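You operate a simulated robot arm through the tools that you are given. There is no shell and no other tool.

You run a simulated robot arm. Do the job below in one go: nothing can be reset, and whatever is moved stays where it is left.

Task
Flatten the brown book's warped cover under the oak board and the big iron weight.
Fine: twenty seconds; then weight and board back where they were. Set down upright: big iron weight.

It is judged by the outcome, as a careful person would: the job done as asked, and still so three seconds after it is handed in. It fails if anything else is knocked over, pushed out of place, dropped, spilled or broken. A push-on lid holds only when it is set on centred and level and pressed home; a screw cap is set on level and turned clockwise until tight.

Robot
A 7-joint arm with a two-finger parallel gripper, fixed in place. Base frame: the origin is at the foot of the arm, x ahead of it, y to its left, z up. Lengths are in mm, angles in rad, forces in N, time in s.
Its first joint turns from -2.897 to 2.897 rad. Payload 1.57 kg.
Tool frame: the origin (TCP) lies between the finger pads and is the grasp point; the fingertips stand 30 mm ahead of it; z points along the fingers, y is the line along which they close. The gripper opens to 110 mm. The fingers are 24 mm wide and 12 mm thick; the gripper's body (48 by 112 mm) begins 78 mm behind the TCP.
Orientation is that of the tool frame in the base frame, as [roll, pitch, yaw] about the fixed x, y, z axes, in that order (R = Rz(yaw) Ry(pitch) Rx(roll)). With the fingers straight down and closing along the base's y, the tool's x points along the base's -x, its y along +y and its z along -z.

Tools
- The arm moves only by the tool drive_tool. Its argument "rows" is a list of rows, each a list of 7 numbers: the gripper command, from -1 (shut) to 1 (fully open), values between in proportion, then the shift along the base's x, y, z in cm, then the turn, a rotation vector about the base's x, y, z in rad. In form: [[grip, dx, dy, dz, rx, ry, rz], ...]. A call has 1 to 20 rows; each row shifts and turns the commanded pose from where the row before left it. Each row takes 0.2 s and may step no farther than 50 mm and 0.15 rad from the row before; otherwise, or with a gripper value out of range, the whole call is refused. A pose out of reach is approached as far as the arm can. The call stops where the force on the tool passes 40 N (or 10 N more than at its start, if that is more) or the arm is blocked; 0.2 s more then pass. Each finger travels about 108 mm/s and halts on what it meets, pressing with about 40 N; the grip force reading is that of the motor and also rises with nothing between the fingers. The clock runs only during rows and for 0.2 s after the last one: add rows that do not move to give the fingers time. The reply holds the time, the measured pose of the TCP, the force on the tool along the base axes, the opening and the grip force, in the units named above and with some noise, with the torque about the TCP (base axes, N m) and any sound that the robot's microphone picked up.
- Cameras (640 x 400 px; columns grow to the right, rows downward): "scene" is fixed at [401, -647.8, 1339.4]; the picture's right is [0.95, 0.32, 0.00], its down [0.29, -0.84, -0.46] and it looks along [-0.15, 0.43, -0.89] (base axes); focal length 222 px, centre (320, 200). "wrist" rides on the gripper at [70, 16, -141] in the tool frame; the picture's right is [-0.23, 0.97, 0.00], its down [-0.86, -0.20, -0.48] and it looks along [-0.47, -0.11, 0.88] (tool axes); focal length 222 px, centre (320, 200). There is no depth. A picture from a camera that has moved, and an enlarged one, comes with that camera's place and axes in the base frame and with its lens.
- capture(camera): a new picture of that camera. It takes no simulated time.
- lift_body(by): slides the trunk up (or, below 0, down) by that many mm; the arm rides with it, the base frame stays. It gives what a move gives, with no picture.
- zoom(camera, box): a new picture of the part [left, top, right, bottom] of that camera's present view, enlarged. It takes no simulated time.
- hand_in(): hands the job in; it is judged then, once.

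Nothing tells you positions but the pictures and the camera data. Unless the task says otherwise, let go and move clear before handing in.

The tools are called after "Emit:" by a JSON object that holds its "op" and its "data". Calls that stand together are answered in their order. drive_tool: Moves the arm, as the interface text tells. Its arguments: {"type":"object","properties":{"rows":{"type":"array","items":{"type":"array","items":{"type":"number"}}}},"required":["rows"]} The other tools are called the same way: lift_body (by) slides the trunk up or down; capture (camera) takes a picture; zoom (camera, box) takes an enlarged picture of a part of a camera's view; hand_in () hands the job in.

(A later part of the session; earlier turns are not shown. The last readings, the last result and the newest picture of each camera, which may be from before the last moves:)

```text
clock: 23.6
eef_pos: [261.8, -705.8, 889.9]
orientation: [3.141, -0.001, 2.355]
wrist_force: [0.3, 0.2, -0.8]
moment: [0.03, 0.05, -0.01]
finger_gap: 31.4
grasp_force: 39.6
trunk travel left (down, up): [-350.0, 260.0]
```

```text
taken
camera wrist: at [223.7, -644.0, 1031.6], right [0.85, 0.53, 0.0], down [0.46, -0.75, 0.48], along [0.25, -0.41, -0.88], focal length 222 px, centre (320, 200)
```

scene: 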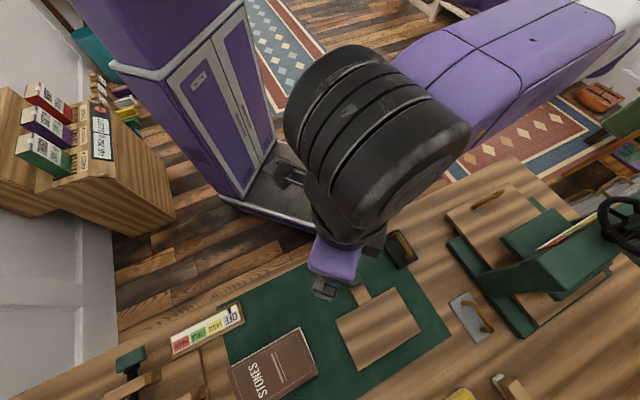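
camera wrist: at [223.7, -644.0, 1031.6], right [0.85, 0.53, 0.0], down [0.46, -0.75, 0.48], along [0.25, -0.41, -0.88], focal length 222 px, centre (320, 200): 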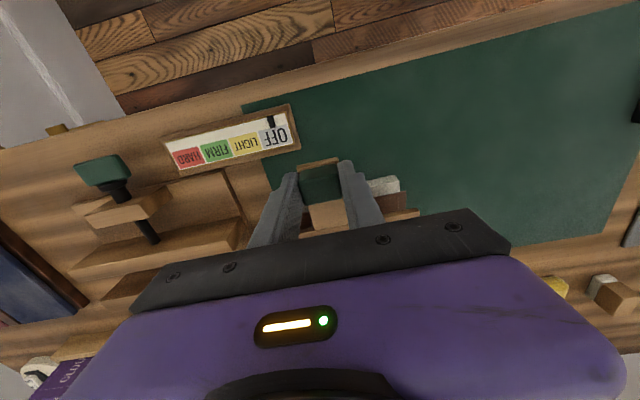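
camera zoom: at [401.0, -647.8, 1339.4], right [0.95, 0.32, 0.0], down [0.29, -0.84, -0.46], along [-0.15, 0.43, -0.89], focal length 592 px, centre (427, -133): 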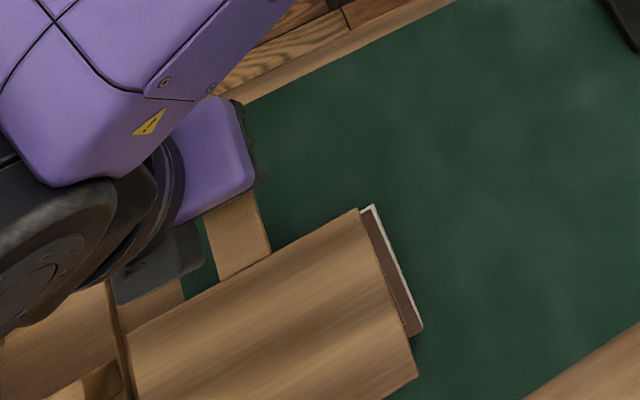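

The board is aligned over the book to within a few mm. Lowering in stages and watching the force.

Emit:
{"op": "drive_tool", "data": {"rows": [[-1, 0, 0, -1, 0, 0, 0], [-1, 0, 0, -1, 0, 0, 0], [-1, 0, 0, -0.5, 0, 0, 0], [-1, 0, 0, 0, 0, 0, 0]]}}

Emit:
{"op": "capture", "data": {"camera": "wrist"}}

```text
clock: 24.6
eef_pos: [266.1, -705.5, 866.3]
orientation: [-3.141, -0.001, 2.356]
wrist_force: [0.0, -0.6, -0.2]
moment: [0.02, 0.06, 0.02]
finger_gap: 31.1
grasp_force: 39.5
trunk travel left (down, up): [-350.0, 260.0]
```

```text
taken
camera wrist: at [226.4, -644.2, 1008.5], right [0.85, 0.53, 0.0], down [0.46, -0.75, 0.48], along [0.25, -0.41, -0.88], focal length 222 px, centre (320, 200)
```

wrist: 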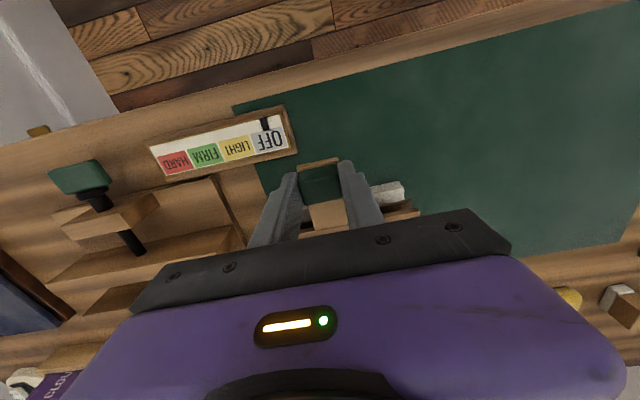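

Emit:
{"op": "drive_tool", "data": {"rows": [[-1, 0, 0, -0.5, 0, 0, 0], [-1, 0, 0, -0.5, 0, 0, 0], [-1, 0, 0, 0, 0, 0, 0]]}}

Emit:
{"op": "zoom", "data": {"camera": "wrist", "box": [220, 110, 460, 250]}}

Emit:
{"op": "zoom", "data": {"camera": "scene", "box": [200, 290, 340, 400]}}

```text
clock: 25.4
eef_pos: [266.5, -703.6, 855.9]
orientation: [3.141, 0.0, 2.356]
wrist_force: [-0.2, 0.1, -1.1]
moment: [0.04, 0.02, -0.01]
finger_gap: 31.2
grasp_force: 39.4
trunk travel left (down, up): [-350.0, 260.0]
```

```text
2.67 times, centred on (340, 180) of wrist
camera zoom: at [227.1, -643.4, 998.5], right [0.85, 0.53, 0.0], down [0.46, -0.75, 0.48], along [0.25, -0.41, -0.88], focal length 592 px, centre (267, 253)
```

zoom: 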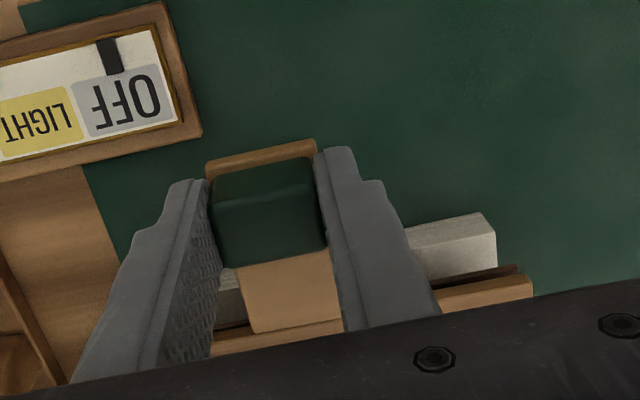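

```text
3.64 times, centred on (270, 345) of scene
camera zoom: at [401.0, -647.8, 1339.4], right [0.95, 0.32, 0.0], down [0.29, -0.84, -0.46], along [-0.15, 0.43, -0.89], focal length 807 px, centre (502, -327)
```

zoom: 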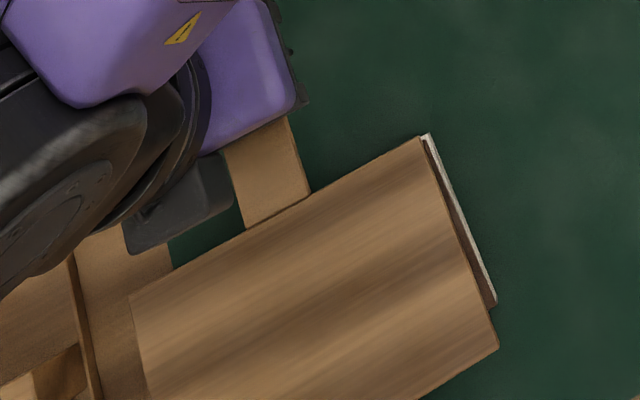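

The board's underside is at about 816, just above the cover. Continuing down in 3 mm steps.

Emit:
{"op": "drive_tool", "data": {"rows": [[-1, 0, 0, -0.3, 0, 0, 0], [-1, 0, 0, -0.3, 0, 0, 0], [-1, 0, 0, 0, 0, 0, 0]]}}

```text
clock: 26.2
eef_pos: [263.7, -705.9, 850.8]
orientation: [-3.141, 0.001, 2.355]
wrist_force: [0.3, -0.6, -1.3]
moment: [0.04, 0.07, 0.01]
finger_gap: 30.8
grasp_force: 39.8
trunk travel left (down, up): [-350.0, 260.0]
```

Emit:
{"op": "drive_tool", "data": {"rows": [[-1, 0, 0, -0.3, 0, 0, 0], [-1, 0, 0, -0.3, 0, 0, 0], [-1, 0, 0, 0, 0, 0, 0]]}}

Emit:
{"op": "zoom", "data": {"camera": "wrist", "box": [220, 110, 460, 250]}}

```text
clock: 27.0
eef_pos: [263.5, -704.9, 844.9]
orientation: [-3.141, 0.0, 2.354]
wrist_force: [-0.1, -0.2, -0.9]
moment: [0.02, 0.04, -0.02]
finger_gap: 31.0
grasp_force: 39.5
trunk travel left (down, up): [-350.0, 260.0]
```

```text
2.67 times, centred on (340, 180) of wrist
camera zoom: at [225.8, -643.1, 986.7], right [0.85, 0.53, 0.0], down [0.46, -0.75, 0.48], along [0.25, -0.41, -0.88], focal length 592 px, centre (267, 253)
```

zoom: 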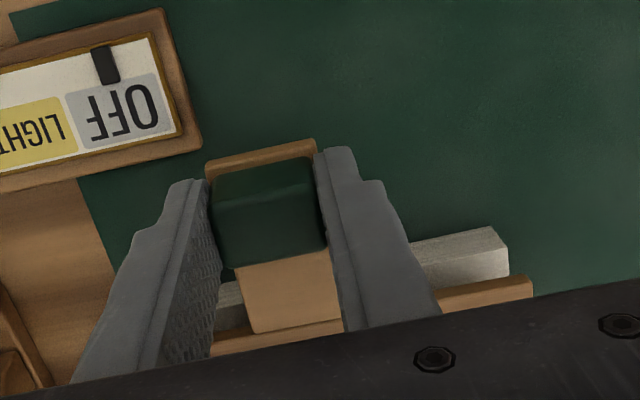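

Still no contact (underside ≈ 804). Continuing.

Emit:
{"op": "drive_tool", "data": {"rows": [[-1, 0, 0, -0.3, 0, 0, 0], [-1, 0, 0, -0.2, 0, 0, 0], [-1, 0, 0, 0, 0, 0, 0]]}}

```text
clock: 27.8
eef_pos: [265.9, -704.7, 840.0]
orientation: [3.142, 0.002, 2.357]
wrist_force: [0.0, 0.4, -1.2]
moment: [0.04, 0.03, -0.01]
finger_gap: 31.1
grasp_force: 40.1
trunk travel left (down, up): [-350.0, 260.0]
```

Emit:
{"op": "drive_tool", "data": {"rows": [[-1, 0, 0, -0.2, 0, 0, 0], [-1, 0, 0, -0.2, 0, 0, 0], [-1, 0, 0, 0, 0, 0, 0]]}}

Emit:
{"op": "zoom", "data": {"camera": "wrist", "box": [220, 110, 460, 250]}}

Emit:
{"op": "zoom", "data": {"camera": "scene", "box": [200, 290, 340, 400]}}

```text
clock: 28.6
eef_pos: [263.9, -704.8, 836.0]
orientation: [3.141, -0.001, 2.356]
wrist_force: [0.7, 0.8, -1.0]
moment: [0.02, 0.03, 0.01]
finger_gap: 31.2
grasp_force: 39.9
trunk travel left (down, up): [-350.0, 260.0]
```

```text
2.67 times, centred on (340, 180) of wrist
camera zoom: at [225.4, -642.9, 977.8], right [0.85, 0.53, 0.0], down [0.46, -0.75, 0.48], along [0.25, -0.41, -0.88], focal length 592 px, centre (267, 253)
```

zoom: 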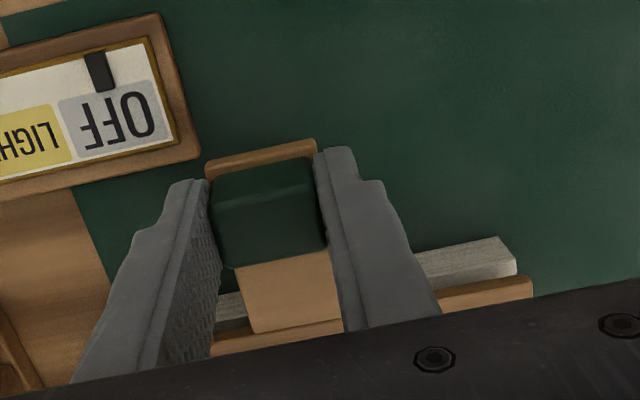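

```text
3.64 times, centred on (270, 345) of scene
camera zoom: at [401.0, -647.8, 1339.4], right [0.95, 0.32, 0.0], down [0.29, -0.84, -0.46], along [-0.15, 0.43, -0.89], focal length 807 px, centre (502, -327)
```

zoom: 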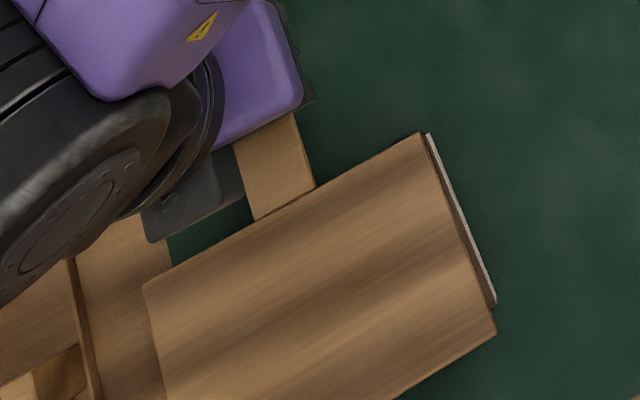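

Still no contact (underside ≈ 795). I'll nudge a few mm along the long axis to centre it better and keep lowering.

Emit:
{"op": "drive_tool", "data": {"rows": [[-1, 0.2, 0.2, -0.1, 0, 0, 0], [-1, 0, 0, -0.2, 0, 0, 0], [-1, 0, 0, -0.1, 0, 0, 0], [-1, 0, 0, 0, 0, 0, 0]]}}

```text
clock: 29.6
eef_pos: [266.8, -702.9, 832.6]
orientation: [3.139, 0.0, 2.357]
wrist_force: [0.2, 0.3, 0.8]
moment: [0.04, 0.02, 0.01]
finger_gap: 30.9
grasp_force: 40.3
trunk travel left (down, up): [-350.0, 260.0]
```

A slight upward force suggests first contact with the cover. Continuing in 1 mm steps.

Emit:
{"op": "drive_tool", "data": {"rows": [[-1, 0, 0, -0.1, 0, 0, 0], [-1, 0, 0, -0.1, 0, 0, 0], [-1, 0, 0, 0, 0, 0, 0]]}}

Emit:
{"op": "zoom", "data": {"camera": "wrist", "box": [220, 110, 460, 250]}}

```text
clock: 30.4
eef_pos: [265.1, -701.7, 828.3]
orientation: [-3.139, 0.001, 2.355]
wrist_force: [-0.4, -0.9, -0.1]
moment: [-0.01, 0.02, -0.04]
finger_gap: 30.9
grasp_force: 40.1
trunk travel left (down, up): [-350.0, 260.0]
```

```text
2.67 times, centred on (340, 180) of wrist
camera zoom: at [226.8, -640.7, 970.9], right [0.85, 0.53, 0.0], down [0.46, -0.75, 0.48], along [0.25, -0.41, -0.88], focal length 592 px, centre (267, 253)
```

zoom: 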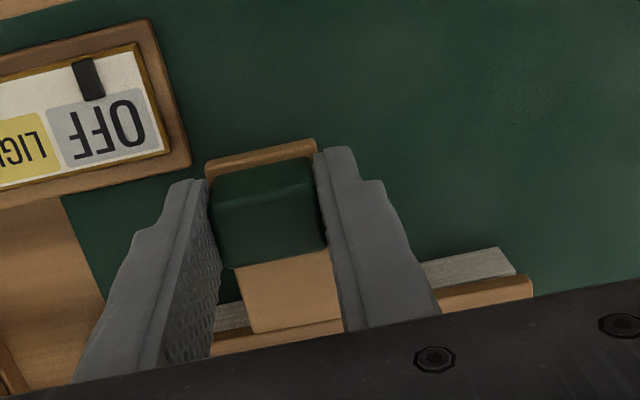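

Emit:
{"op": "drive_tool", "data": {"rows": [[-1, 0, 0, -0.1, 0, 0, 0], [-1, 0, 0, -0.1, 0, 0, 0], [-1, 0, 0, 0, 0, 0, 0]]}}

```text
clock: 31.2
eef_pos: [265.8, -701.9, 826.7]
orientation: [-3.141, 0.002, 2.355]
wrist_force: [-1.2, 2.2, 6.4]
moment: [-0.56, -0.65, 0.04]
finger_gap: 30.9
grasp_force: 40.1
trunk travel left (down, up): [-350.0, 260.0]
```

Contact: about 7 N, centred under the board's middle, so the board now lies flat on the book. I'll open just enough to free the knob.

Emit:
{"op": "drive_tool", "data": {"rows": [[-0.3, 0, 0, 0, 0, 0, 0], [-0.2, 0, 0, 0, 0, 0, 0], [-0.15, 0, 0, 0, 0, 0, 0], [-0.15, 0, 0, 0, 0, 0, 0]]}}

Emit:
{"op": "zoom", "data": {"camera": "wrist", "box": [220, 110, 460, 250]}}

```text
clock: 32.2
eef_pos: [266.8, -703.4, 825.9]
orientation: [-3.141, 0.0, 2.355]
wrist_force: [-0.1, 0.0, -0.6]
moment: [0.01, 0.01, -0.05]
finger_gap: 47.1
grasp_force: 0.0
trunk travel left (down, up): [-350.0, 260.0]
```

```text
2.67 times, centred on (340, 180) of wrist
camera zoom: at [227.3, -641.0, 969.0], right [0.85, 0.53, 0.0], down [0.46, -0.75, 0.48], along [0.25, -0.41, -0.88], focal length 592 px, centre (267, 253)
```

zoom: 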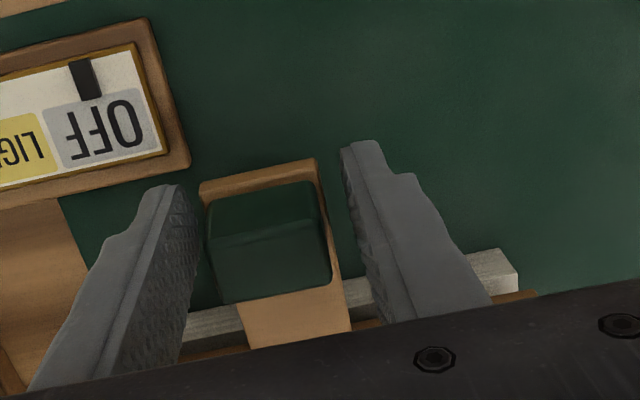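

Released; the springy cover lifted the tab side a little, as expected. Going straight up and then checking.

Emit:
{"op": "drive_tool", "data": {"rows": [[-0.15, 0, 0, 1.5, 0, 0, 0], [-0.15, 0, 0, 3, 0, 0, 0], [-0.15, 0, 0, 3.5, 0, 0, 0], [-0.15, 0, 0, 0, 0, 0, 0]]}}

Emit:
{"op": "capture", "data": {"camera": "wrist"}}

Emit:
{"op": "zoom", "data": {"camera": "scene", "box": [200, 290, 340, 400]}}

```text
clock: 33.2
eef_pos: [269.0, -702.6, 907.0]
orientation: [-3.141, 0.001, 2.356]
wrist_force: [-0.1, 0.1, 0.3]
moment: [0.0, 0.0, -0.01]
finger_gap: 46.8
grasp_force: 0.1
trunk travel left (down, up): [-350.0, 260.0]
```

```text
taken
camera wrist: at [230.1, -640.9, 1050.4], right [0.85, 0.53, 0.0], down [0.46, -0.75, 0.48], along [0.25, -0.41, -0.88], focal length 222 px, centre (320, 200)
```

wrist: 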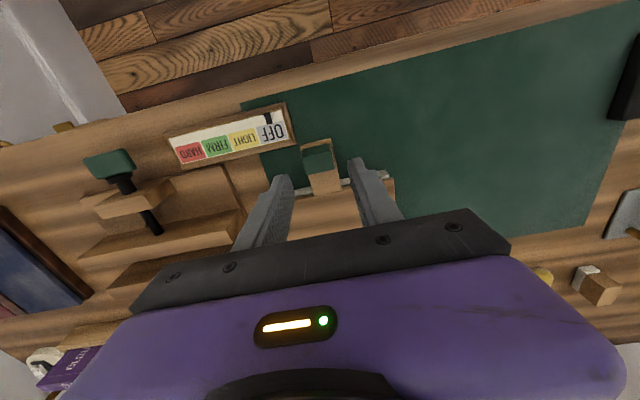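

```text
3.64 times, centred on (270, 345) of scene
camera zoom: at [401.0, -647.8, 1339.4], right [0.95, 0.32, 0.0], down [0.29, -0.84, -0.46], along [-0.15, 0.43, -0.89], focal length 807 px, centre (502, -327)
```

zoom: 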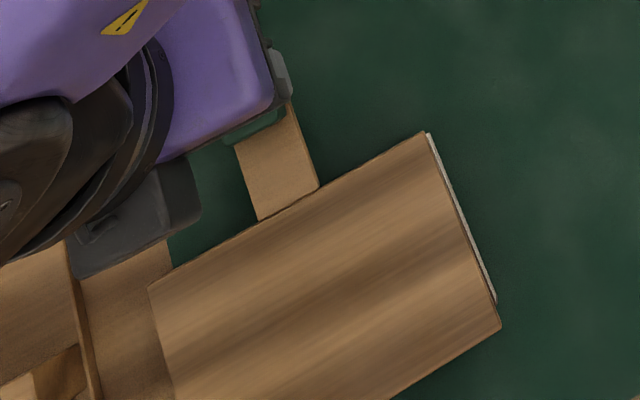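

The board is well centred on the book. Now to the black iron weight's handle near (540,-440).

Emit:
{"op": "drive_tool", "data": {"rows": [[-0.15, 3.39, 3.28, 0, 0, 0, 0], [-0.15, 3.39, 3.28, 0, 0, 0, 0], [-0.15, 3.39, 3.28, 0, 0, 0, 0], [-0.15, 3.39, 3.28, 0, 0, 0, 0], [-0.15, 3.39, 3.28, 0, 0, 0, 0], [-0.15, 3.39, 3.28, 0, 0, 0, 0], [-0.15, 3.39, 3.28, 0, 0, 0, 0], [-0.15, 3.39, 3.28, 0, 0, 0, 0], [-0.15, 0, 0, 0, 0, 0, 0], [-0.15, 0, 0, 0, 0, 0, 0]]}}

Emit:
{"op": "capture", "data": {"camera": "wrist"}}

Emit:
{"op": "zoom", "data": {"camera": "wrist", "box": [220, 90, 460, 250]}}

Emit:
{"op": "zoom", "data": {"camera": "scene", "box": [220, 290, 360, 400]}}

```text
clock: 35.4
eef_pos: [534.9, -441.5, 909.3]
orientation: [3.141, 0.0, 2.358]
wrist_force: [0.7, -0.8, 0.9]
moment: [-0.01, 0.0, 0.0]
finger_gap: 46.7
grasp_force: 0.1
trunk travel left (down, up): [-350.0, 260.0]
```

```text
taken
camera wrist: at [496.5, -379.7, 1051.5], right [0.85, 0.53, 0.0], down [0.46, -0.75, 0.48], along [0.25, -0.41, -0.88], focal length 222 px, centre (320, 200)
```

wrist: 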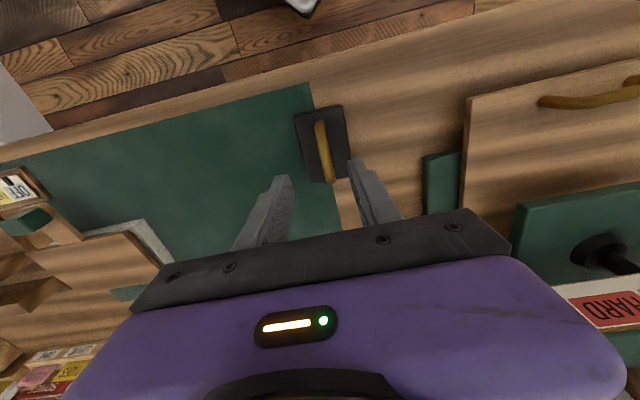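

```text
2.50 times, centred on (340, 170) of wrist
camera zoom: at [496.5, -379.7, 1051.5], right [0.85, 0.53, 0.0], down [0.46, -0.75, 0.48], along [0.25, -0.41, -0.88], focal length 555 px, centre (270, 275)
```

zoom: 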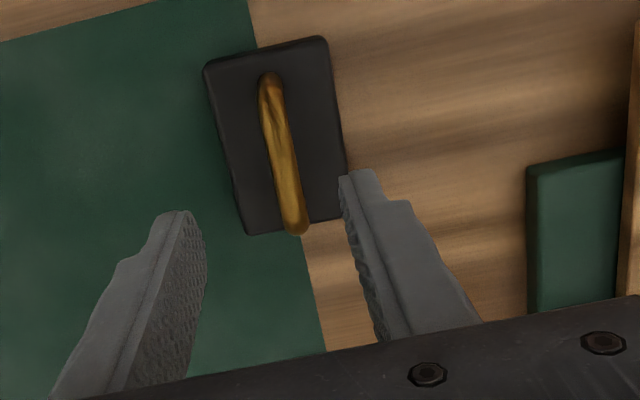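

```text
3.64 times, centred on (290, 345) of scene
camera zoom: at [401.0, -647.8, 1339.4], right [0.95, 0.32, 0.0], down [0.29, -0.84, -0.46], along [-0.15, 0.43, -0.89], focal length 807 px, centre (429, -327)
```

zoom: 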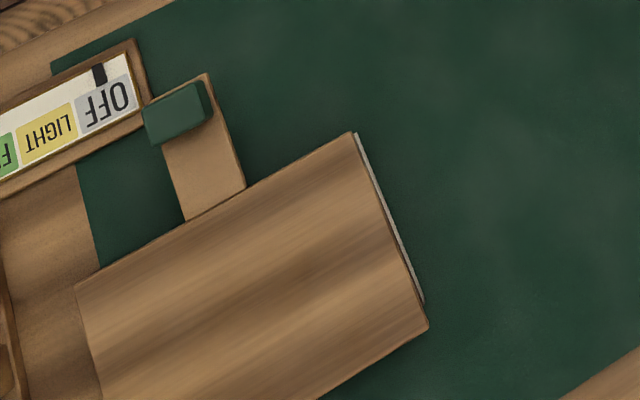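

The weight's handle runs along the tool's x-axis, centred near (539,-438), with its top around 807–815. I'll correct by 5 mm, descend and look again.

Emit:
{"op": "drive_tool", "data": {"rows": [[-0.15, 0.46, 0.28, -1.5, 0, 0, 0], [-0.15, 0, 0, -2.5, 0, 0, 0], [-0.15, 0, 0, -1, 0, 0, 0], [-0.15, 0, 0, 0, 0, 0, 0], [-0.15, 0, 0, 0, 0, 0, 0]]}}

Emit:
{"op": "zoom", "data": {"camera": "wrist", "box": [220, 90, 460, 250]}}

```text
clock: 36.6
eef_pos: [541.3, -438.9, 857.9]
orientation: [-3.141, 0.0, 2.356]
wrist_force: [0.3, 0.9, -0.2]
moment: [0.0, 0.0, 0.0]
finger_gap: 46.7
grasp_force: 0.1
trunk travel left (down, up): [-350.0, 260.0]
```

```text
2.50 times, centred on (340, 170) of wrist
camera zoom: at [502.0, -377.3, 999.3], right [0.85, 0.53, 0.0], down [0.46, -0.75, 0.48], along [0.25, -0.41, -0.88], focal length 555 px, centre (270, 275)
```

zoom: 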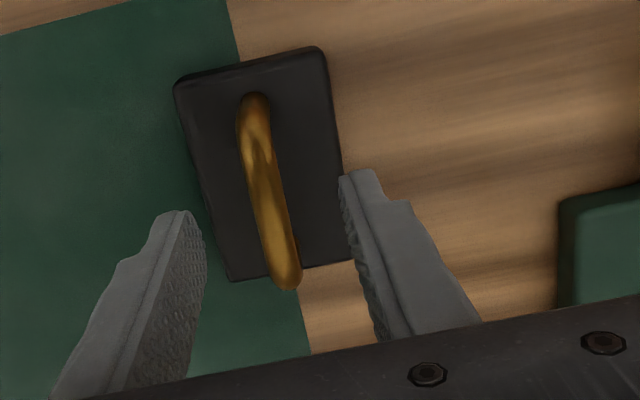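

Alignment is good. I'll narrow the fingers a little around the handle and descend toward the plate top in small steps.

Emit:
{"op": "drive_tool", "data": {"rows": [[-0.3, 0.05, -0.15, -1.5, 0, 0, 0], [-0.3, 0, 0, -1.5, 0, 0, 0], [-0.3, 0, 0, -1, 0, 0, 0], [-0.3, 0, 0, 0, 0, 0, 0], [-0.3, 0, 0, 0, 0, 0, 0]]}}

Emit:
{"op": "zoom", "data": {"camera": "wrist", "box": [220, 90, 460, 250]}}

```text
clock: 37.8
eef_pos: [542.7, -439.7, 816.7]
orientation: [-3.14, 0.001, 2.357]
wrist_force: [-0.1, 0.7, -0.1]
moment: [0.0, -0.01, -0.01]
finger_gap: 38.4
grasp_force: 0.0
trunk travel left (down, up): [-350.0, 260.0]
```

```text
2.50 times, centred on (340, 170) of wrist
camera zoom: at [504.3, -378.1, 959.4], right [0.85, 0.53, 0.0], down [0.46, -0.75, 0.48], along [0.25, -0.41, -0.88], focal length 555 px, centre (270, 275)
```

zoom: 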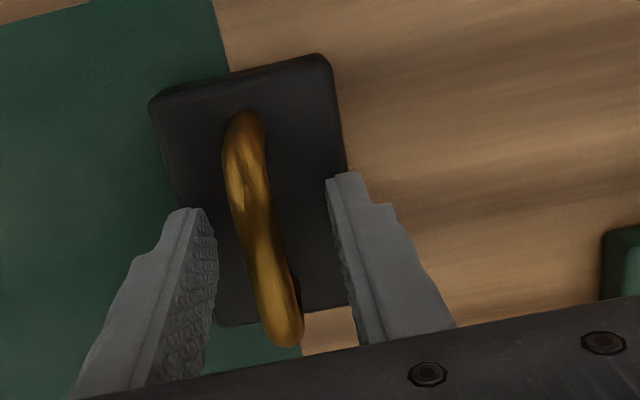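

The bar is about 2 mm to the left and the weight is yawed about 2° more than the tool. Correcting both and continuing down.

Emit:
{"op": "drive_tool", "data": {"rows": [[-0.3, -0.18, -0.16, 0, 0, 0, -0.035], [-0.3, 0, 0, -0.3, 0, 0, 0], [-0.3, 0, 0, -0.2, 0, 0, 0], [-0.3, 0, 0, 0, 0, 0, 0]]}}

Emit:
{"op": "zoom", "data": {"camera": "wrist", "box": [220, 90, 460, 250]}}

```text
clock: 38.8
eef_pos: [540.4, -440.3, 811.1]
orientation: [3.142, 0.001, 2.322]
wrist_force: [-0.3, -0.7, 0.3]
moment: [0.03, -0.03, 0.02]
finger_gap: 38.4
grasp_force: 0.1
trunk travel left (down, up): [-350.0, 260.0]
```

```text
2.50 times, centred on (340, 170) of wrist
camera zoom: at [503.9, -378.2, 954.2], right [0.87, 0.5, 0.0], down [0.44, -0.76, 0.48], along [0.24, -0.42, -0.88], focal length 555 px, centre (270, 275)
```

zoom: 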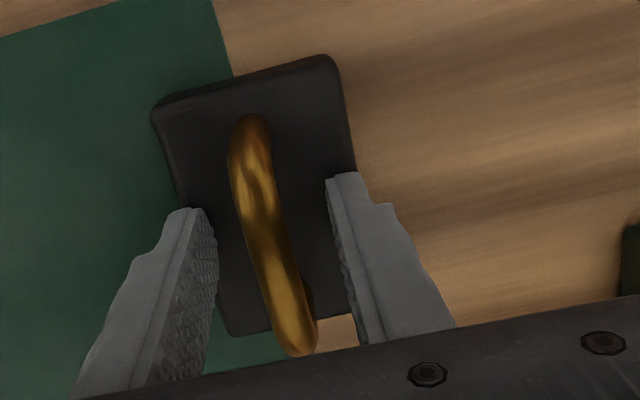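

Centred nicely. Probing down for the plate top in 1 mm steps.

Emit:
{"op": "drive_tool", "data": {"rows": [[-0.3, 0, 0, -0.2, 0, 0, 0], [-0.3, 0, 0, -0.1, 0, 0, 0], [-0.3, 0, 0, 0, 0, 0, 0]]}}

```text
clock: 39.6
eef_pos: [541.8, -440.7, 811.2]
orientation: [-3.14, 0.002, 2.321]
wrist_force: [-2.2, 6.5, 27.7]
moment: [0.42, 0.05, 0.09]
finger_gap: 38.3
grasp_force: 0.1
trunk travel left (down, up): [-350.0, 260.0]
```

Tips touched the plate at TCP z≈811, so the plate top is at about 781. Raising 4 mm to clear it, then closing on the bar.

Emit:
{"op": "drive_tool", "data": {"rows": [[-0.3, 0, 0, 0.4, 0, 0, 0], [-0.3, 0, 0, 0, 0, 0, 0], [-0.6, 0, 0, 0, 0, 0, 0], [-1, 0, 0, 0, 0, 0, 0], [-1, 0, 0, 0, 0, 0, 0], [-1, 0, 0, 0, 0, 0, 0], [-1, 0, 0, 0, 0, 0, 0]]}}

Emit:
{"op": "zoom", "data": {"camera": "wrist", "box": [220, 90, 460, 250]}}

Emit:
{"op": "zoom", "data": {"camera": "scene", "box": [340, 200, 480, 310]}}

```text
clock: 41.2
eef_pos: [542.0, -440.6, 811.3]
orientation: [3.141, -0.003, 2.322]
wrist_force: [-0.5, 0.3, 0.4]
moment: [-0.03, 0.02, 0.03]
finger_gap: 11.7
grasp_force: 29.0
trunk travel left (down, up): [-350.0, 260.0]
```

```text
2.50 times, centred on (340, 170) of wrist
camera zoom: at [505.0, -377.5, 954.6], right [0.87, 0.5, 0.0], down [0.44, -0.76, 0.48], along [0.24, -0.41, -0.88], focal length 555 px, centre (270, 275)
```

zoom: 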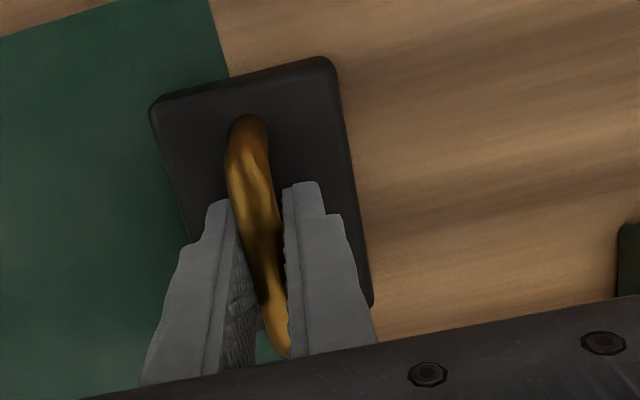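

```text
3.64 times, centred on (410, 255) of scene
camera zoom: at [401.0, -647.8, 1339.4], right [0.95, 0.32, 0.0], down [0.29, -0.84, -0.46], along [-0.15, 0.43, -0.89], focal length 807 px, centre (-7, 0)
```

zoom: 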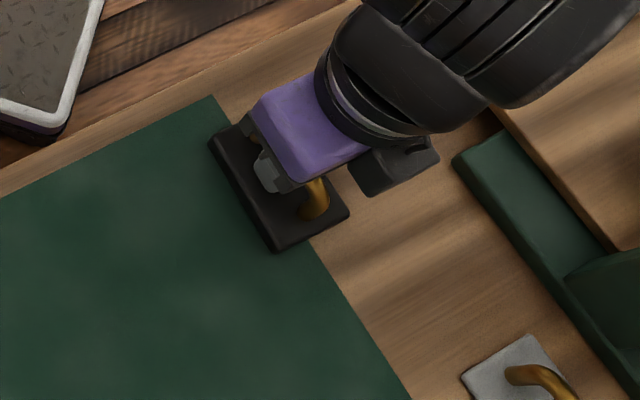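

The handle is gripped. Let the force settle, then lift slightly and check the load.

Emit:
{"op": "drive_tool", "data": {"rows": [[-1, 0, 0, 0, 0, 0, 0], [-1, 0, 0, 0, 0, 0, 0], [-1, 0, 0, 0.3, 0, 0, 0], [-1, 0, 0, 0.5, 0, 0, 0], [-1, 0, 0, 0, 0, 0, 0]]}}

Emit:
{"op": "zoom", "data": {"camera": "wrist", "box": [220, 90, 460, 250]}}

```text
clock: 42.4
eef_pos: [541.7, -440.7, 820.4]
orientation: [-3.141, 0.001, 2.322]
wrist_force: [-0.6, 0.0, -8.3]
moment: [0.0, -0.01, -0.01]
finger_gap: 11.7
grasp_force: 28.2
trunk travel left (down, up): [-350.0, 260.0]
```

```text
2.50 times, centred on (340, 170) of wrist
camera zoom: at [504.7, -377.5, 962.3], right [0.87, 0.5, 0.0], down [0.44, -0.76, 0.48], along [0.24, -0.42, -0.88], focal length 555 px, centre (270, 275)
```

zoom: 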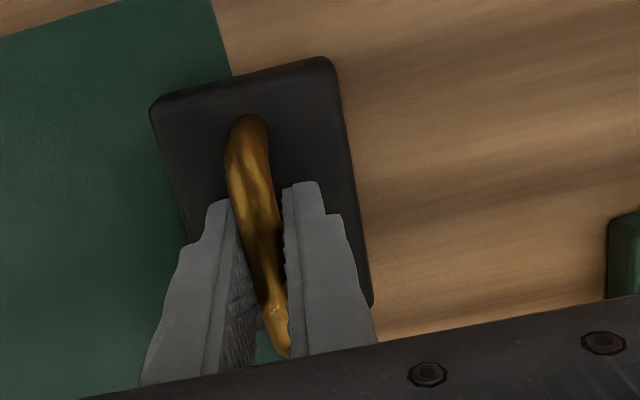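

The weight is lifted (≈0.85 kg) and hangs without tilt. Raising it and carrying it towards the board centre at (343,-777), in stages because reach may be limited there.

Emit:
{"op": "drive_tool", "data": {"rows": [[-1, 0, 0, 2, 0, 0, 0], [-1, 0, 0, 2.5, 0, 0, 0], [-1, 0, 0, 2.5, 0, 0, 0], [-1, -1.98, -3.37, 0, 0, 0, 0], [-1, -1.98, -3.37, 0, 0, 0, 0], [-1, -1.98, -3.37, 0, 0, 0, 0], [-1, -1.98, -3.37, 0, 0, 0, 0], [-1, -1.98, -3.37, 0, 0, 0, 0], [-1, 0, 0, 0, 0, 0, 0]]}}

Emit:
{"op": "capture", "data": {"camera": "wrist"}}

Emit:
{"op": "capture", "data": {"camera": "scene"}}

```text
clock: 44.4
eef_pos: [442.0, -607.9, 893.2]
orientation: [3.142, -0.002, 2.321]
wrist_force: [0.0, 0.2, -8.2]
moment: [0.04, -0.01, -0.03]
finger_gap: 11.8
grasp_force: 29.1
trunk travel left (down, up): [-350.0, 260.0]
```

```text
taken
camera wrist: at [405.2, -544.8, 1035.4], right [0.87, 0.5, 0.0], down [0.44, -0.76, 0.48], along [0.24, -0.41, -0.88], focal length 222 px, centre (320, 200)
```

wrist: 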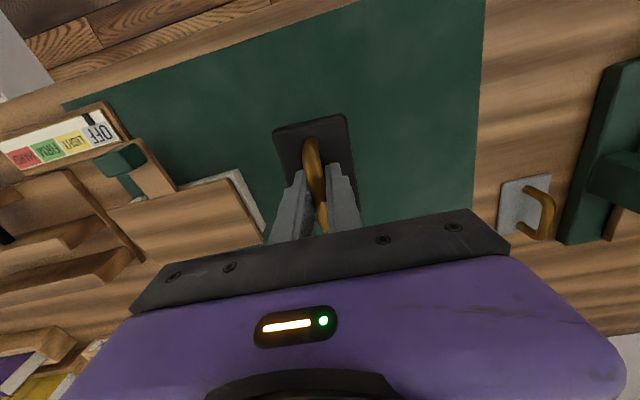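

```text
taken
```

scene: 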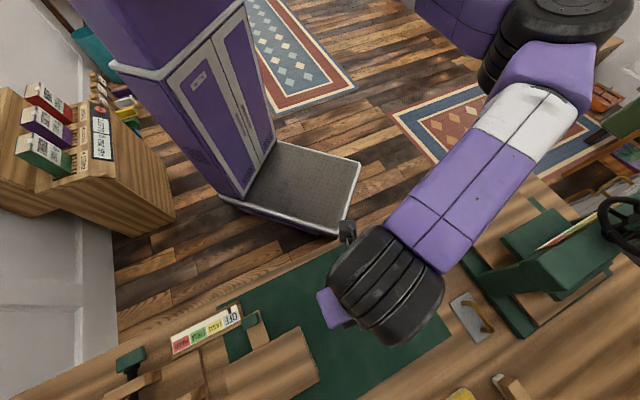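

Going well. Continuing toward the board centre.

Emit:
{"op": "drive_tool", "data": {"rows": [[-1, -1.98, -3.37, 0, 0, 0, 0], [-1, -1.98, -3.37, 0, 0, 0, 0], [-1, -1.98, -3.37, 0, 0, 0, 0], [-1, 0, 0, 0, 0, 0, 0]]}}

Emit:
{"op": "capture", "data": {"camera": "wrist"}}

```text
clock: 45.4
eef_pos: [382.8, -710.0, 892.9]
orientation: [3.14, -0.003, 2.321]
wrist_force: [0.0, -0.2, -7.9]
moment: [0.0, 0.01, -0.02]
finger_gap: 11.6
grasp_force: 28.9
trunk travel left (down, up): [-350.0, 260.0]
```

```text
taken
camera wrist: at [345.3, -647.4, 1035.0], right [0.87, 0.5, 0.0], down [0.44, -0.76, 0.48], along [0.24, -0.41, -0.88], focal length 222 px, centre (320, 200)
```

wrist: 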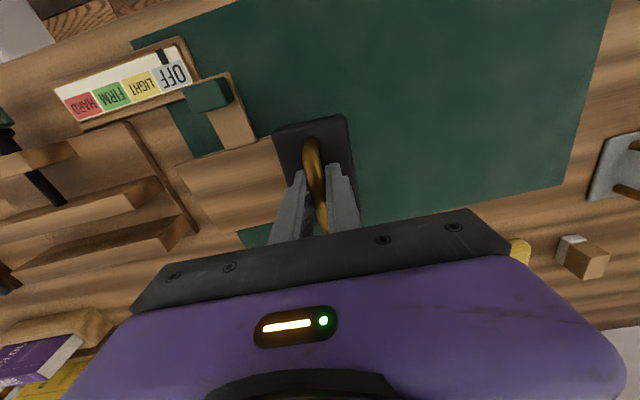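

Emit:
{"op": "drive_tool", "data": {"rows": [[-1, -1.98, -3.37, 0, 0, 0, 0], [-1, 0, 0, 0, 0, 0, 0]]}}

```text
clock: 46.0
eef_pos: [362.8, -719.5, 890.0]
orientation: [3.142, 0.0, 2.321]
wrist_force: [0.0, -0.1, -6.5]
moment: [0.01, 0.02, 0.0]
finger_gap: 11.7
grasp_force: 29.0
out of reach, approached as far as the arm can: row 1
trunk travel left (down, up): [-350.0, 260.0]
```

The arm runs out of reach near y≈-719 at this trunk height, because the shoulder is too high. I'll back off slightly, raise the tool, and then lower the trunk to gain reach near the surface.

Emit:
{"op": "drive_tool", "data": {"rows": [[-1, 1, 2, 1, 0, 0, 0], [-1, 0, 0, 4, 0, 0, 0], [-1, 0, 0, 4, 0, 0, 0], [-1, 0, 0, 3, 0, 0, 0], [-1, 0, 0, 0, 0, 0, 0]]}}

```text
clock: 47.2
eef_pos: [371.8, -699.6, 1007.6]
orientation: [3.14, 0.0, 2.321]
wrist_force: [-1.0, -0.3, -8.5]
moment: [0.05, 0.02, 0.0]
finger_gap: 11.6
grasp_force: 28.8
trunk travel left (down, up): [-350.0, 260.0]
```

Emit:
{"op": "lift_body", "data": {"by": -100}}

Emit:
{"op": "capture", "data": {"camera": "scene"}}

Emit:
{"op": "capture", "data": {"camera": "wrist"}}

```text
clock: 48.5
eef_pos: [371.4, -700.2, 907.1]
orientation: [-3.142, -0.001, 2.321]
wrist_force: [0.8, 0.0, -7.4]
moment: [-0.01, 0.0, -0.04]
finger_gap: 11.4
grasp_force: 28.7
trunk travel left (down, up): [-250.0, 360.0]
```

```text
taken
```

scene: 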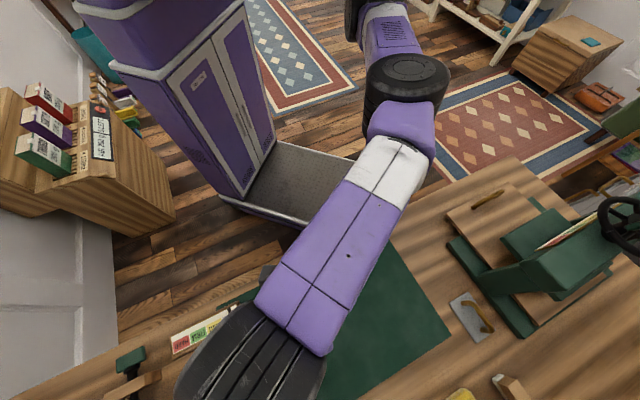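

```text
taken
camera wrist: at [334.5, -636.8, 1049.0], right [0.87, 0.5, 0.0], down [0.44, -0.76, 0.48], along [0.24, -0.41, -0.88], focal length 222 px, centre (320, 200)
```

wrist: 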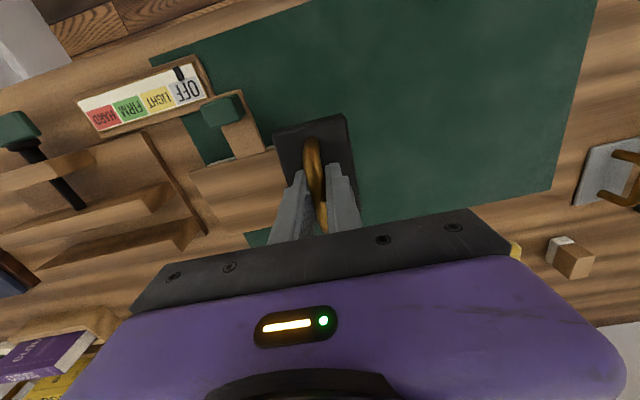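

The trunk is lowered and the pose is fine. Trying the remaining move to the board centre.

Emit:
{"op": "drive_tool", "data": {"rows": [[-1, -1, -2.6, 0, 0, 0, 0], [-1, -0.9, -2.6, 0, 0, 0, 0], [-1, -0.9, -2.5, 0, 0, 0, 0], [-1, 0, 0, 0, 0, 0, 0]]}}

Emit:
{"op": "capture", "data": {"camera": "wrist"}}

```text
clock: 49.5
eef_pos: [346.9, -719.0, 904.5]
orientation: [3.142, 0.0, 2.321]
wrist_force: [0.0, -0.7, -7.3]
moment: [0.02, 0.0, 0.0]
finger_gap: 11.7
grasp_force: 29.8
out of reach, approached as far as the arm can: row 1, 2, 3
trunk travel left (down, up): [-250.0, 360.0]
```

```text
taken
camera wrist: at [310.4, -655.9, 1045.6], right [0.87, 0.5, 0.0], down [0.44, -0.76, 0.48], along [0.24, -0.41, -0.88], focal length 222 px, centre (320, 200)
```

wrist: 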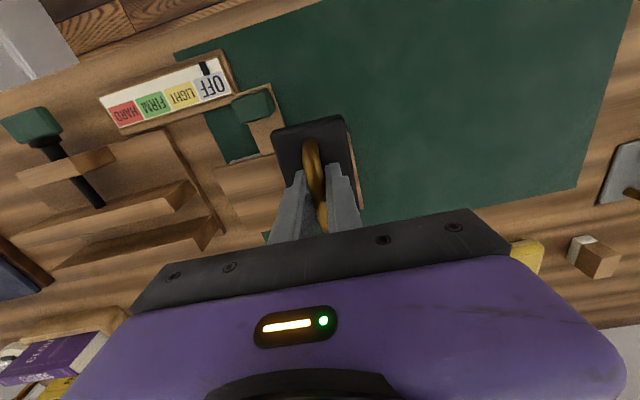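

Same limit at y≈-719, which suggests a wrist/elbow joint limit tied to the tool's yaw. The weight can lie at any yaw on the board, so I'll turn it towards the starting orientation and test the reach again.

Emit:
{"op": "drive_tool", "data": {"rows": [[-1, 0, 2, 0.5, 0, 0, 0], [-1, 0, 0, 0, 0, 0, 0.14], [-1, 0, 0, 0, 0, 0, 0.14], [-1, 0, 0, 0, 0, 0, 0.14], [-1, 0, 0, 0, 0, 0, 0.14], [-1, 0, 0, 0, 0, 0, 0.14], [-1, 0, -2, 0, 0, 0, 0], [-1, 0, -2, 0, 0, 0, 0], [-1, 0, -2, 0, 0, 0, 0], [-1, 0, 0, 0, 0, 0, 0]]}}

Emit:
{"op": "capture", "data": {"camera": "wrist"}}

Emit:
{"op": "capture", "data": {"camera": "scene"}}

```text
clock: 51.7
eef_pos: [345.4, -718.6, 904.0]
orientation: [-3.141, 0.0, 3.021]
wrist_force: [-0.2, -0.1, -7.8]
moment: [0.0, 0.04, -0.03]
finger_gap: 11.8
grasp_force: 29.4
out of reach, approached as far as the arm can: row 8, 9
trunk travel left (down, up): [-250.0, 360.0]
```

```text
taken
camera wrist: at [277.1, -694.2, 1046.0], right [0.34, 0.94, 0.0], down [0.82, -0.3, 0.48], along [0.45, -0.16, -0.88], focal length 222 px, centre (320, 200)
```

wrist: 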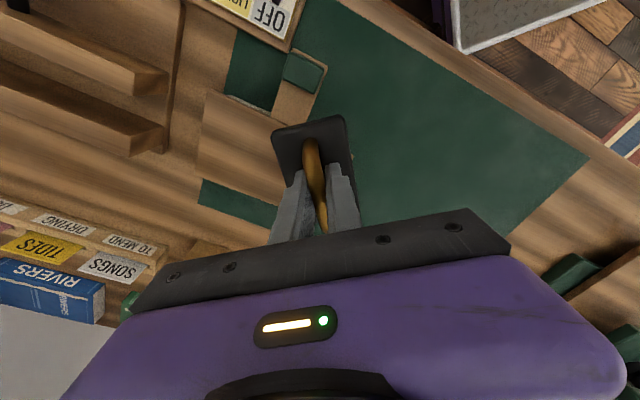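

```text
taken
```

scene: 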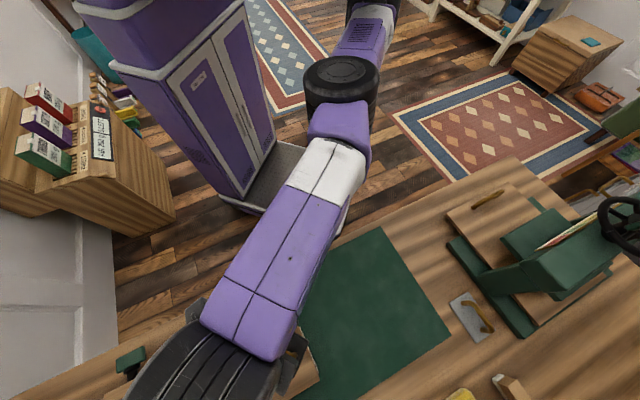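

The limit does not depend on yaw, so I'll probe its shape: move in +x at y≈-700 and then try further -y, all at a safe height.

Emit:
{"op": "drive_tool", "data": {"rows": [[-1, 0, 1.5, 1, 0, 0, 0], [-1, 4, 0, 0, 0, 0, 0], [-1, 4, 0, 0, 0, 0, 0], [-1, 4, 0, 0, 0, 0, 0], [-1, 0, 0, 0, 0, 0, 0], [-1, 0, -2, 0, 0, 0, 0], [-1, 0, -2, 0, 0, 0, 0], [-1, 0, -2, 0, 0, 0, 0], [-1, 0, 0, 0, 0, 0, 0]]}}

Emit:
{"op": "capture", "data": {"camera": "scene"}}

```text
clock: 53.7
eef_pos: [460.0, -703.7, 913.5]
orientation: [-3.14, 0.001, 3.021]
wrist_force: [0.8, 0.0, -7.6]
moment: [0.02, 0.03, 0.03]
finger_gap: 11.8
grasp_force: 29.4
out of reach, approached as far as the arm can: row 6, 7, 8
trunk travel left (down, up): [-250.0, 360.0]
```

```text
taken
```

scene: 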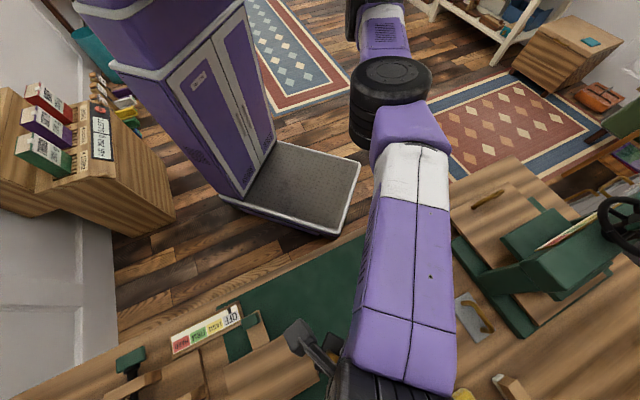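

The reachable edge curves as if an elbow posture were the limit, not distance. I'll retract and swing the arm round at short radius, with the weight well above everything, and approach from the -x side so the elbow re-poses.

Emit:
{"op": "drive_tool", "data": {"rows": [[-1, -2, 2.5, 2, 0, 0, 0], [-1, -3, 2.5, 2, 0, 0, 0], [-1, -3.5, 2.5, 0.7, 0, 0, 0], [-1, -4, 0.9, 0, 0, 0, 0], [-1, -4.5, 0, 0, 0, 0, 0], [-1, -4.5, 0, 0, 0, 0, 0], [-1, -4.5, 0, 0, 0, 0, 0], [-1, -4.5, 0, 0, 0, 0, 0], [-1, 0, 0, 0, 0, 0, 0]]}}

Emit:
{"op": "capture", "data": {"camera": "scene"}}

```text
clock: 55.7
eef_pos: [153.0, -619.0, 961.5]
orientation: [-3.141, -0.001, 3.021]
wrist_force: [-0.2, 0.4, -7.9]
moment: [0.05, 0.05, -0.01]
finger_gap: 11.7
grasp_force: 28.6
trunk travel left (down, up): [-250.0, 360.0]
```

```text
taken
```

scene: 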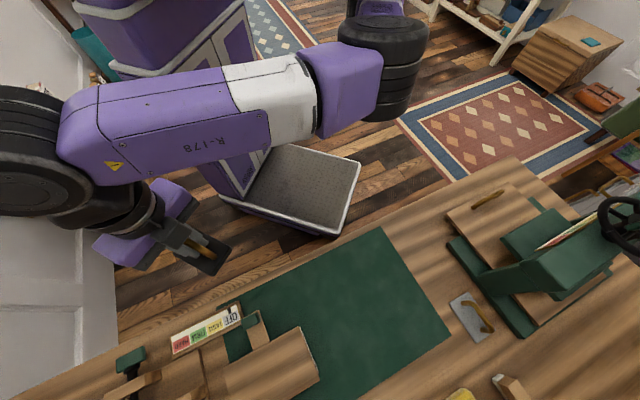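

The elbow stays put while the forearm swings. I'll continue the test by extending outward here.

Emit:
{"op": "drive_tool", "data": {"rows": [[-1, 0, -4, 0, 0, 0, 0], [-1, 0, -4, 0, 0, 0, 0], [-1, 0, -4, 0, 0, 0, 0], [-1, 0, 0, 0, 0, 0, 0]]}}

Emit:
{"op": "capture", "data": {"camera": "scene"}}

```text
clock: 56.7
eef_pos: [159.1, -696.5, 957.5]
orientation: [-3.142, 0.0, 3.019]
wrist_force: [-0.1, 0.0, -8.9]
moment: [-0.01, 0.03, 0.0]
finger_gap: 11.4
grasp_force: 29.1
out of reach, approached as far as the arm can: row 2, 3
trunk travel left (down, up): [-250.0, 360.0]
```

```text
taken
```

scene: 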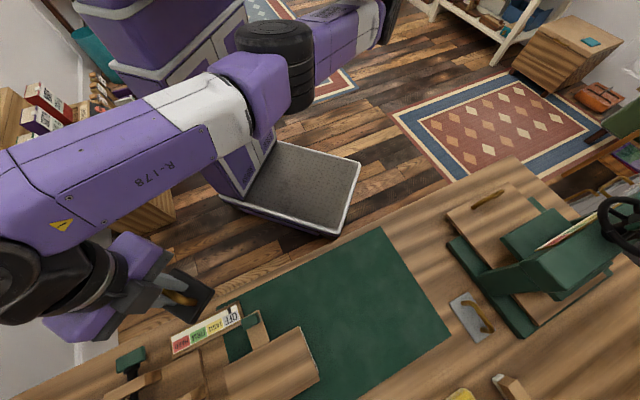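

The arm's reach seems to be a ~558 mm circle around a shoulder near (324,-163), and the board centre is ~56 mm beyond it with a vertical tool. Leaning the tool outward should gain that, so I'll test it at a safe height with a ~20° lean.

Emit:
{"op": "drive_tool", "data": {"rows": [[-1, 0, 3.5, 0.5, 0, 0, 0], [-1, 3, 2, 0, 0, 0, 0], [-1, 4.5, 0, 0, 0, 0, 0], [-1, 4.5, 0, 0, 0, 0, 0], [-1, 4.5, 0, 0, 0, 0, 0], [-1, 2, 0, 0, 0, 0, 0], [-1, 0, 0, 0, -0.117, 0, 0], [-1, 0, 0, 0, -0.117, 0, 0], [-1, 0, 0, 0, -0.116, 0, 0], [-1, 0, -3, 0, 0, 0, 0], [-1, 0, -4, 0, 0, 0, 0], [-1, 0, 0, 0, 0, 0, 0]]}}

```text
clock: 59.3
eef_pos: [345.6, -714.0, 960.9]
orientation: [-2.795, 0.042, 3.029]
wrist_force: [0.5, -0.2, -7.3]
moment: [0.1, 0.02, 0.0]
finger_gap: 11.9
grasp_force: 28.9
trunk travel left (down, up): [-250.0, 360.0]
```

The lean is in the right direction. Continue outward to y≈-778.

Emit:
{"op": "drive_tool", "data": {"rows": [[-1, 0, -3.2, 0, 0, 0, 0], [-1, 0, -3.2, 0, 0, 0, 0], [-1, 0, 0, 0, 0, 0, 0]]}}

Emit:
{"op": "capture", "data": {"camera": "wrist"}}

Emit:
{"op": "capture", "data": {"camera": "scene"}}

```text
clock: 60.1
eef_pos: [347.3, -776.6, 964.4]
orientation: [-2.794, 0.042, 3.026]
wrist_force: [0.0, 0.2, -7.6]
moment: [0.05, 0.04, 0.0]
finger_gap: 11.6
grasp_force: 28.9
trunk travel left (down, up): [-250.0, 360.0]
```

```text
taken
camera wrist: at [279.1, -704.1, 1088.9], right [0.34, 0.88, -0.32], down [0.82, -0.12, 0.55], along [0.45, -0.45, -0.77], focal length 222 px, centre (320, 200)
```

wrist: 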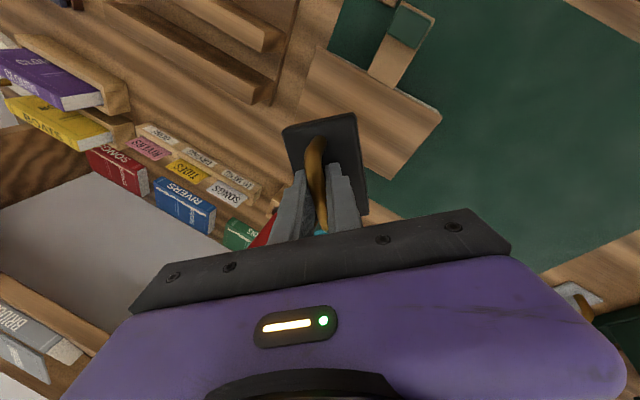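

```text
taken
```

scene: 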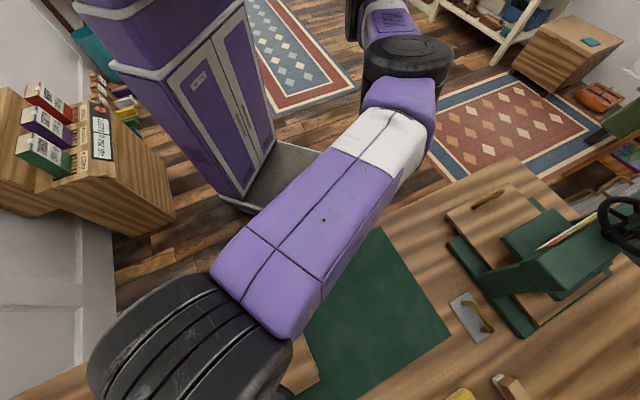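

Reachable with the lean. I'll check that it holds at lower height too, staying well above the board.

Emit:
{"op": "drive_tool", "data": {"rows": [[-1, 0, 0, -3, 0, 0, 0], [-1, 0, 0, -3, 0, 0, 0], [-1, 0, 0, 0, 0, 0, 0]]}}

Emit:
{"op": "capture", "data": {"camera": "wrist"}}

```text
clock: 60.9
eef_pos: [347.1, -776.0, 901.2]
orientation: [-2.795, 0.044, 3.029]
wrist_force: [0.1, 0.3, -8.1]
moment: [0.03, 0.01, -0.01]
finger_gap: 11.9
grasp_force: 29.2
trunk travel left (down, up): [-250.0, 360.0]
```

```text
taken
camera wrist: at [277.7, -703.9, 1027.5], right [0.34, 0.88, -0.32], down [0.82, -0.12, 0.55], along [0.45, -0.46, -0.77], focal length 222 px, centre (320, 200)
```

wrist: 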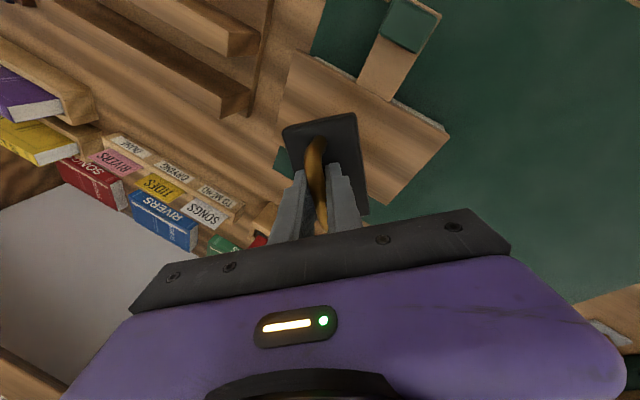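

The lean works at working height too. I'll go back, straighten the tool and set the weight down on the clear part of the mat. Then I'll re-grip its handle with the lean, so the weight stays level.

Emit:
{"op": "drive_tool", "data": {"rows": [[-1, 0, 2, 3, 0, 0, 0], [-1, 0, 4.5, 1, 0, 0, 0], [-1, 0.5, 4.5, 0, 0, 0, 0], [-1, 1, 4.5, 0, 0, 0, 0], [-1, 3, 3.5, 0, 0.117, 0, 0], [-1, 3, 2, 0, 0.117, 0, 0], [-1, 1, 0.5, 0, 0.116, 0, 0], [-1, 0, 0, 0, 0, 0, 0], [-1, 0, 0, 0, 0, 0, 0]]}}

Emit:
{"op": "capture", "data": {"camera": "wrist"}}

```text
clock: 62.9
eef_pos: [431.1, -559.6, 942.5]
orientation: [-3.141, 0.0, 3.022]
wrist_force: [-1.2, -0.1, -8.1]
moment: [-0.05, 0.04, 0.0]
finger_gap: 11.9
grasp_force: 29.6
trunk travel left (down, up): [-250.0, 360.0]
```

```text
taken
camera wrist: at [363.7, -535.3, 1085.1], right [0.34, 0.94, 0.0], down [0.82, -0.3, 0.48], along [0.45, -0.16, -0.88], focal length 222 px, centre (320, 200)
```

wrist: 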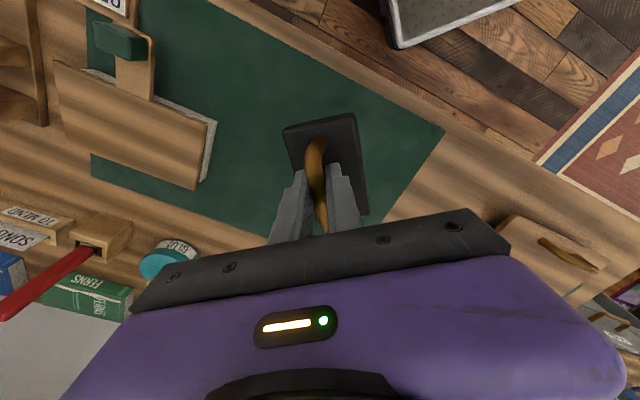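

The weight has rolled a bit about its round handle bar, so a clean re-grip is best. I'll lower it onto the clear mat, where contact will level it.

Emit:
{"op": "drive_tool", "data": {"rows": [[-1, 0, 0, -4, 0, 0, 0], [-1, 0, 0, -4, 0, 0, 0], [-1, 0, 0, -2.5, 0, 0, 0], [-1, 0, 0, 0, 0, 0, 0]]}}

Emit:
{"op": "zoom", "data": {"camera": "wrist", "box": [220, 70, 460, 250]}}

```text
clock: 63.9
eef_pos: [428.7, -561.5, 838.2]
orientation: [3.14, -0.001, 3.022]
wrist_force: [0.0, 0.2, -8.3]
moment: [0.0, 0.05, -0.03]
finger_gap: 11.6
grasp_force: 28.6
trunk travel left (down, up): [-250.0, 360.0]
```

```text
2.22 times, centred on (340, 160) of wrist
camera zoom: at [360.6, -536.2, 978.4], right [0.34, 0.94, 0.0], down [0.82, -0.3, 0.48], along [0.45, -0.16, -0.88], focal length 494 px, centre (276, 289)
```

zoom: 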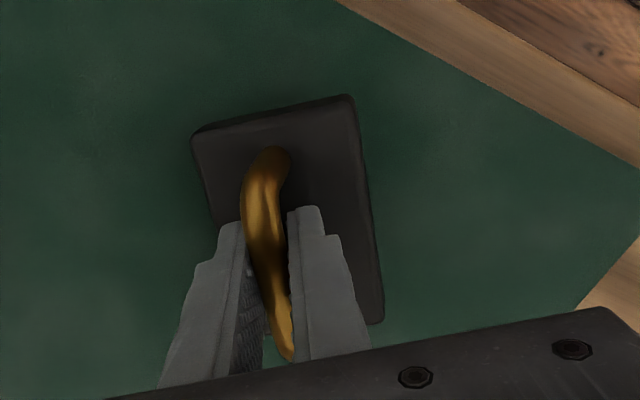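

Emit:
{"op": "drive_tool", "data": {"rows": [[-1, 0, 0, -0.5, 0, 0, 0], [-1, 0, 0, -0.5, 0, 0, 0], [-1, 0, 0, -0.3, 0, 0, 0], [-1, 0, 0, -0.2, 0, 0, 0], [-1, 0, 0, 0, 0, 0, 0]]}}

```text
clock: 65.1
eef_pos: [431.1, -562.9, 823.5]
orientation: [3.141, 0.001, 3.02]
wrist_force: [0.3, 0.7, -8.2]
moment: [-0.04, 0.03, 0.0]
finger_gap: 11.7
grasp_force: 28.9
trunk travel left (down, up): [-250.0, 360.0]
```

Emit:
{"op": "drive_tool", "data": {"rows": [[-1, 0, 0, -0.2, 0, 0, 0], [-1, 0, 0, -0.2, 0, 0, 0], [-1, 0, 0, -0.2, 0, 0, 0], [-1, 0, 0, 0, 0, 0, 0]]}}

```text
clock: 66.1
eef_pos: [430.6, -562.3, 818.0]
orientation: [-3.141, -0.001, 3.021]
wrist_force: [0.2, 0.2, -7.7]
moment: [-0.04, 0.03, 0.0]
finger_gap: 11.5
grasp_force: 29.0
trunk travel left (down, up): [-250.0, 360.0]
```

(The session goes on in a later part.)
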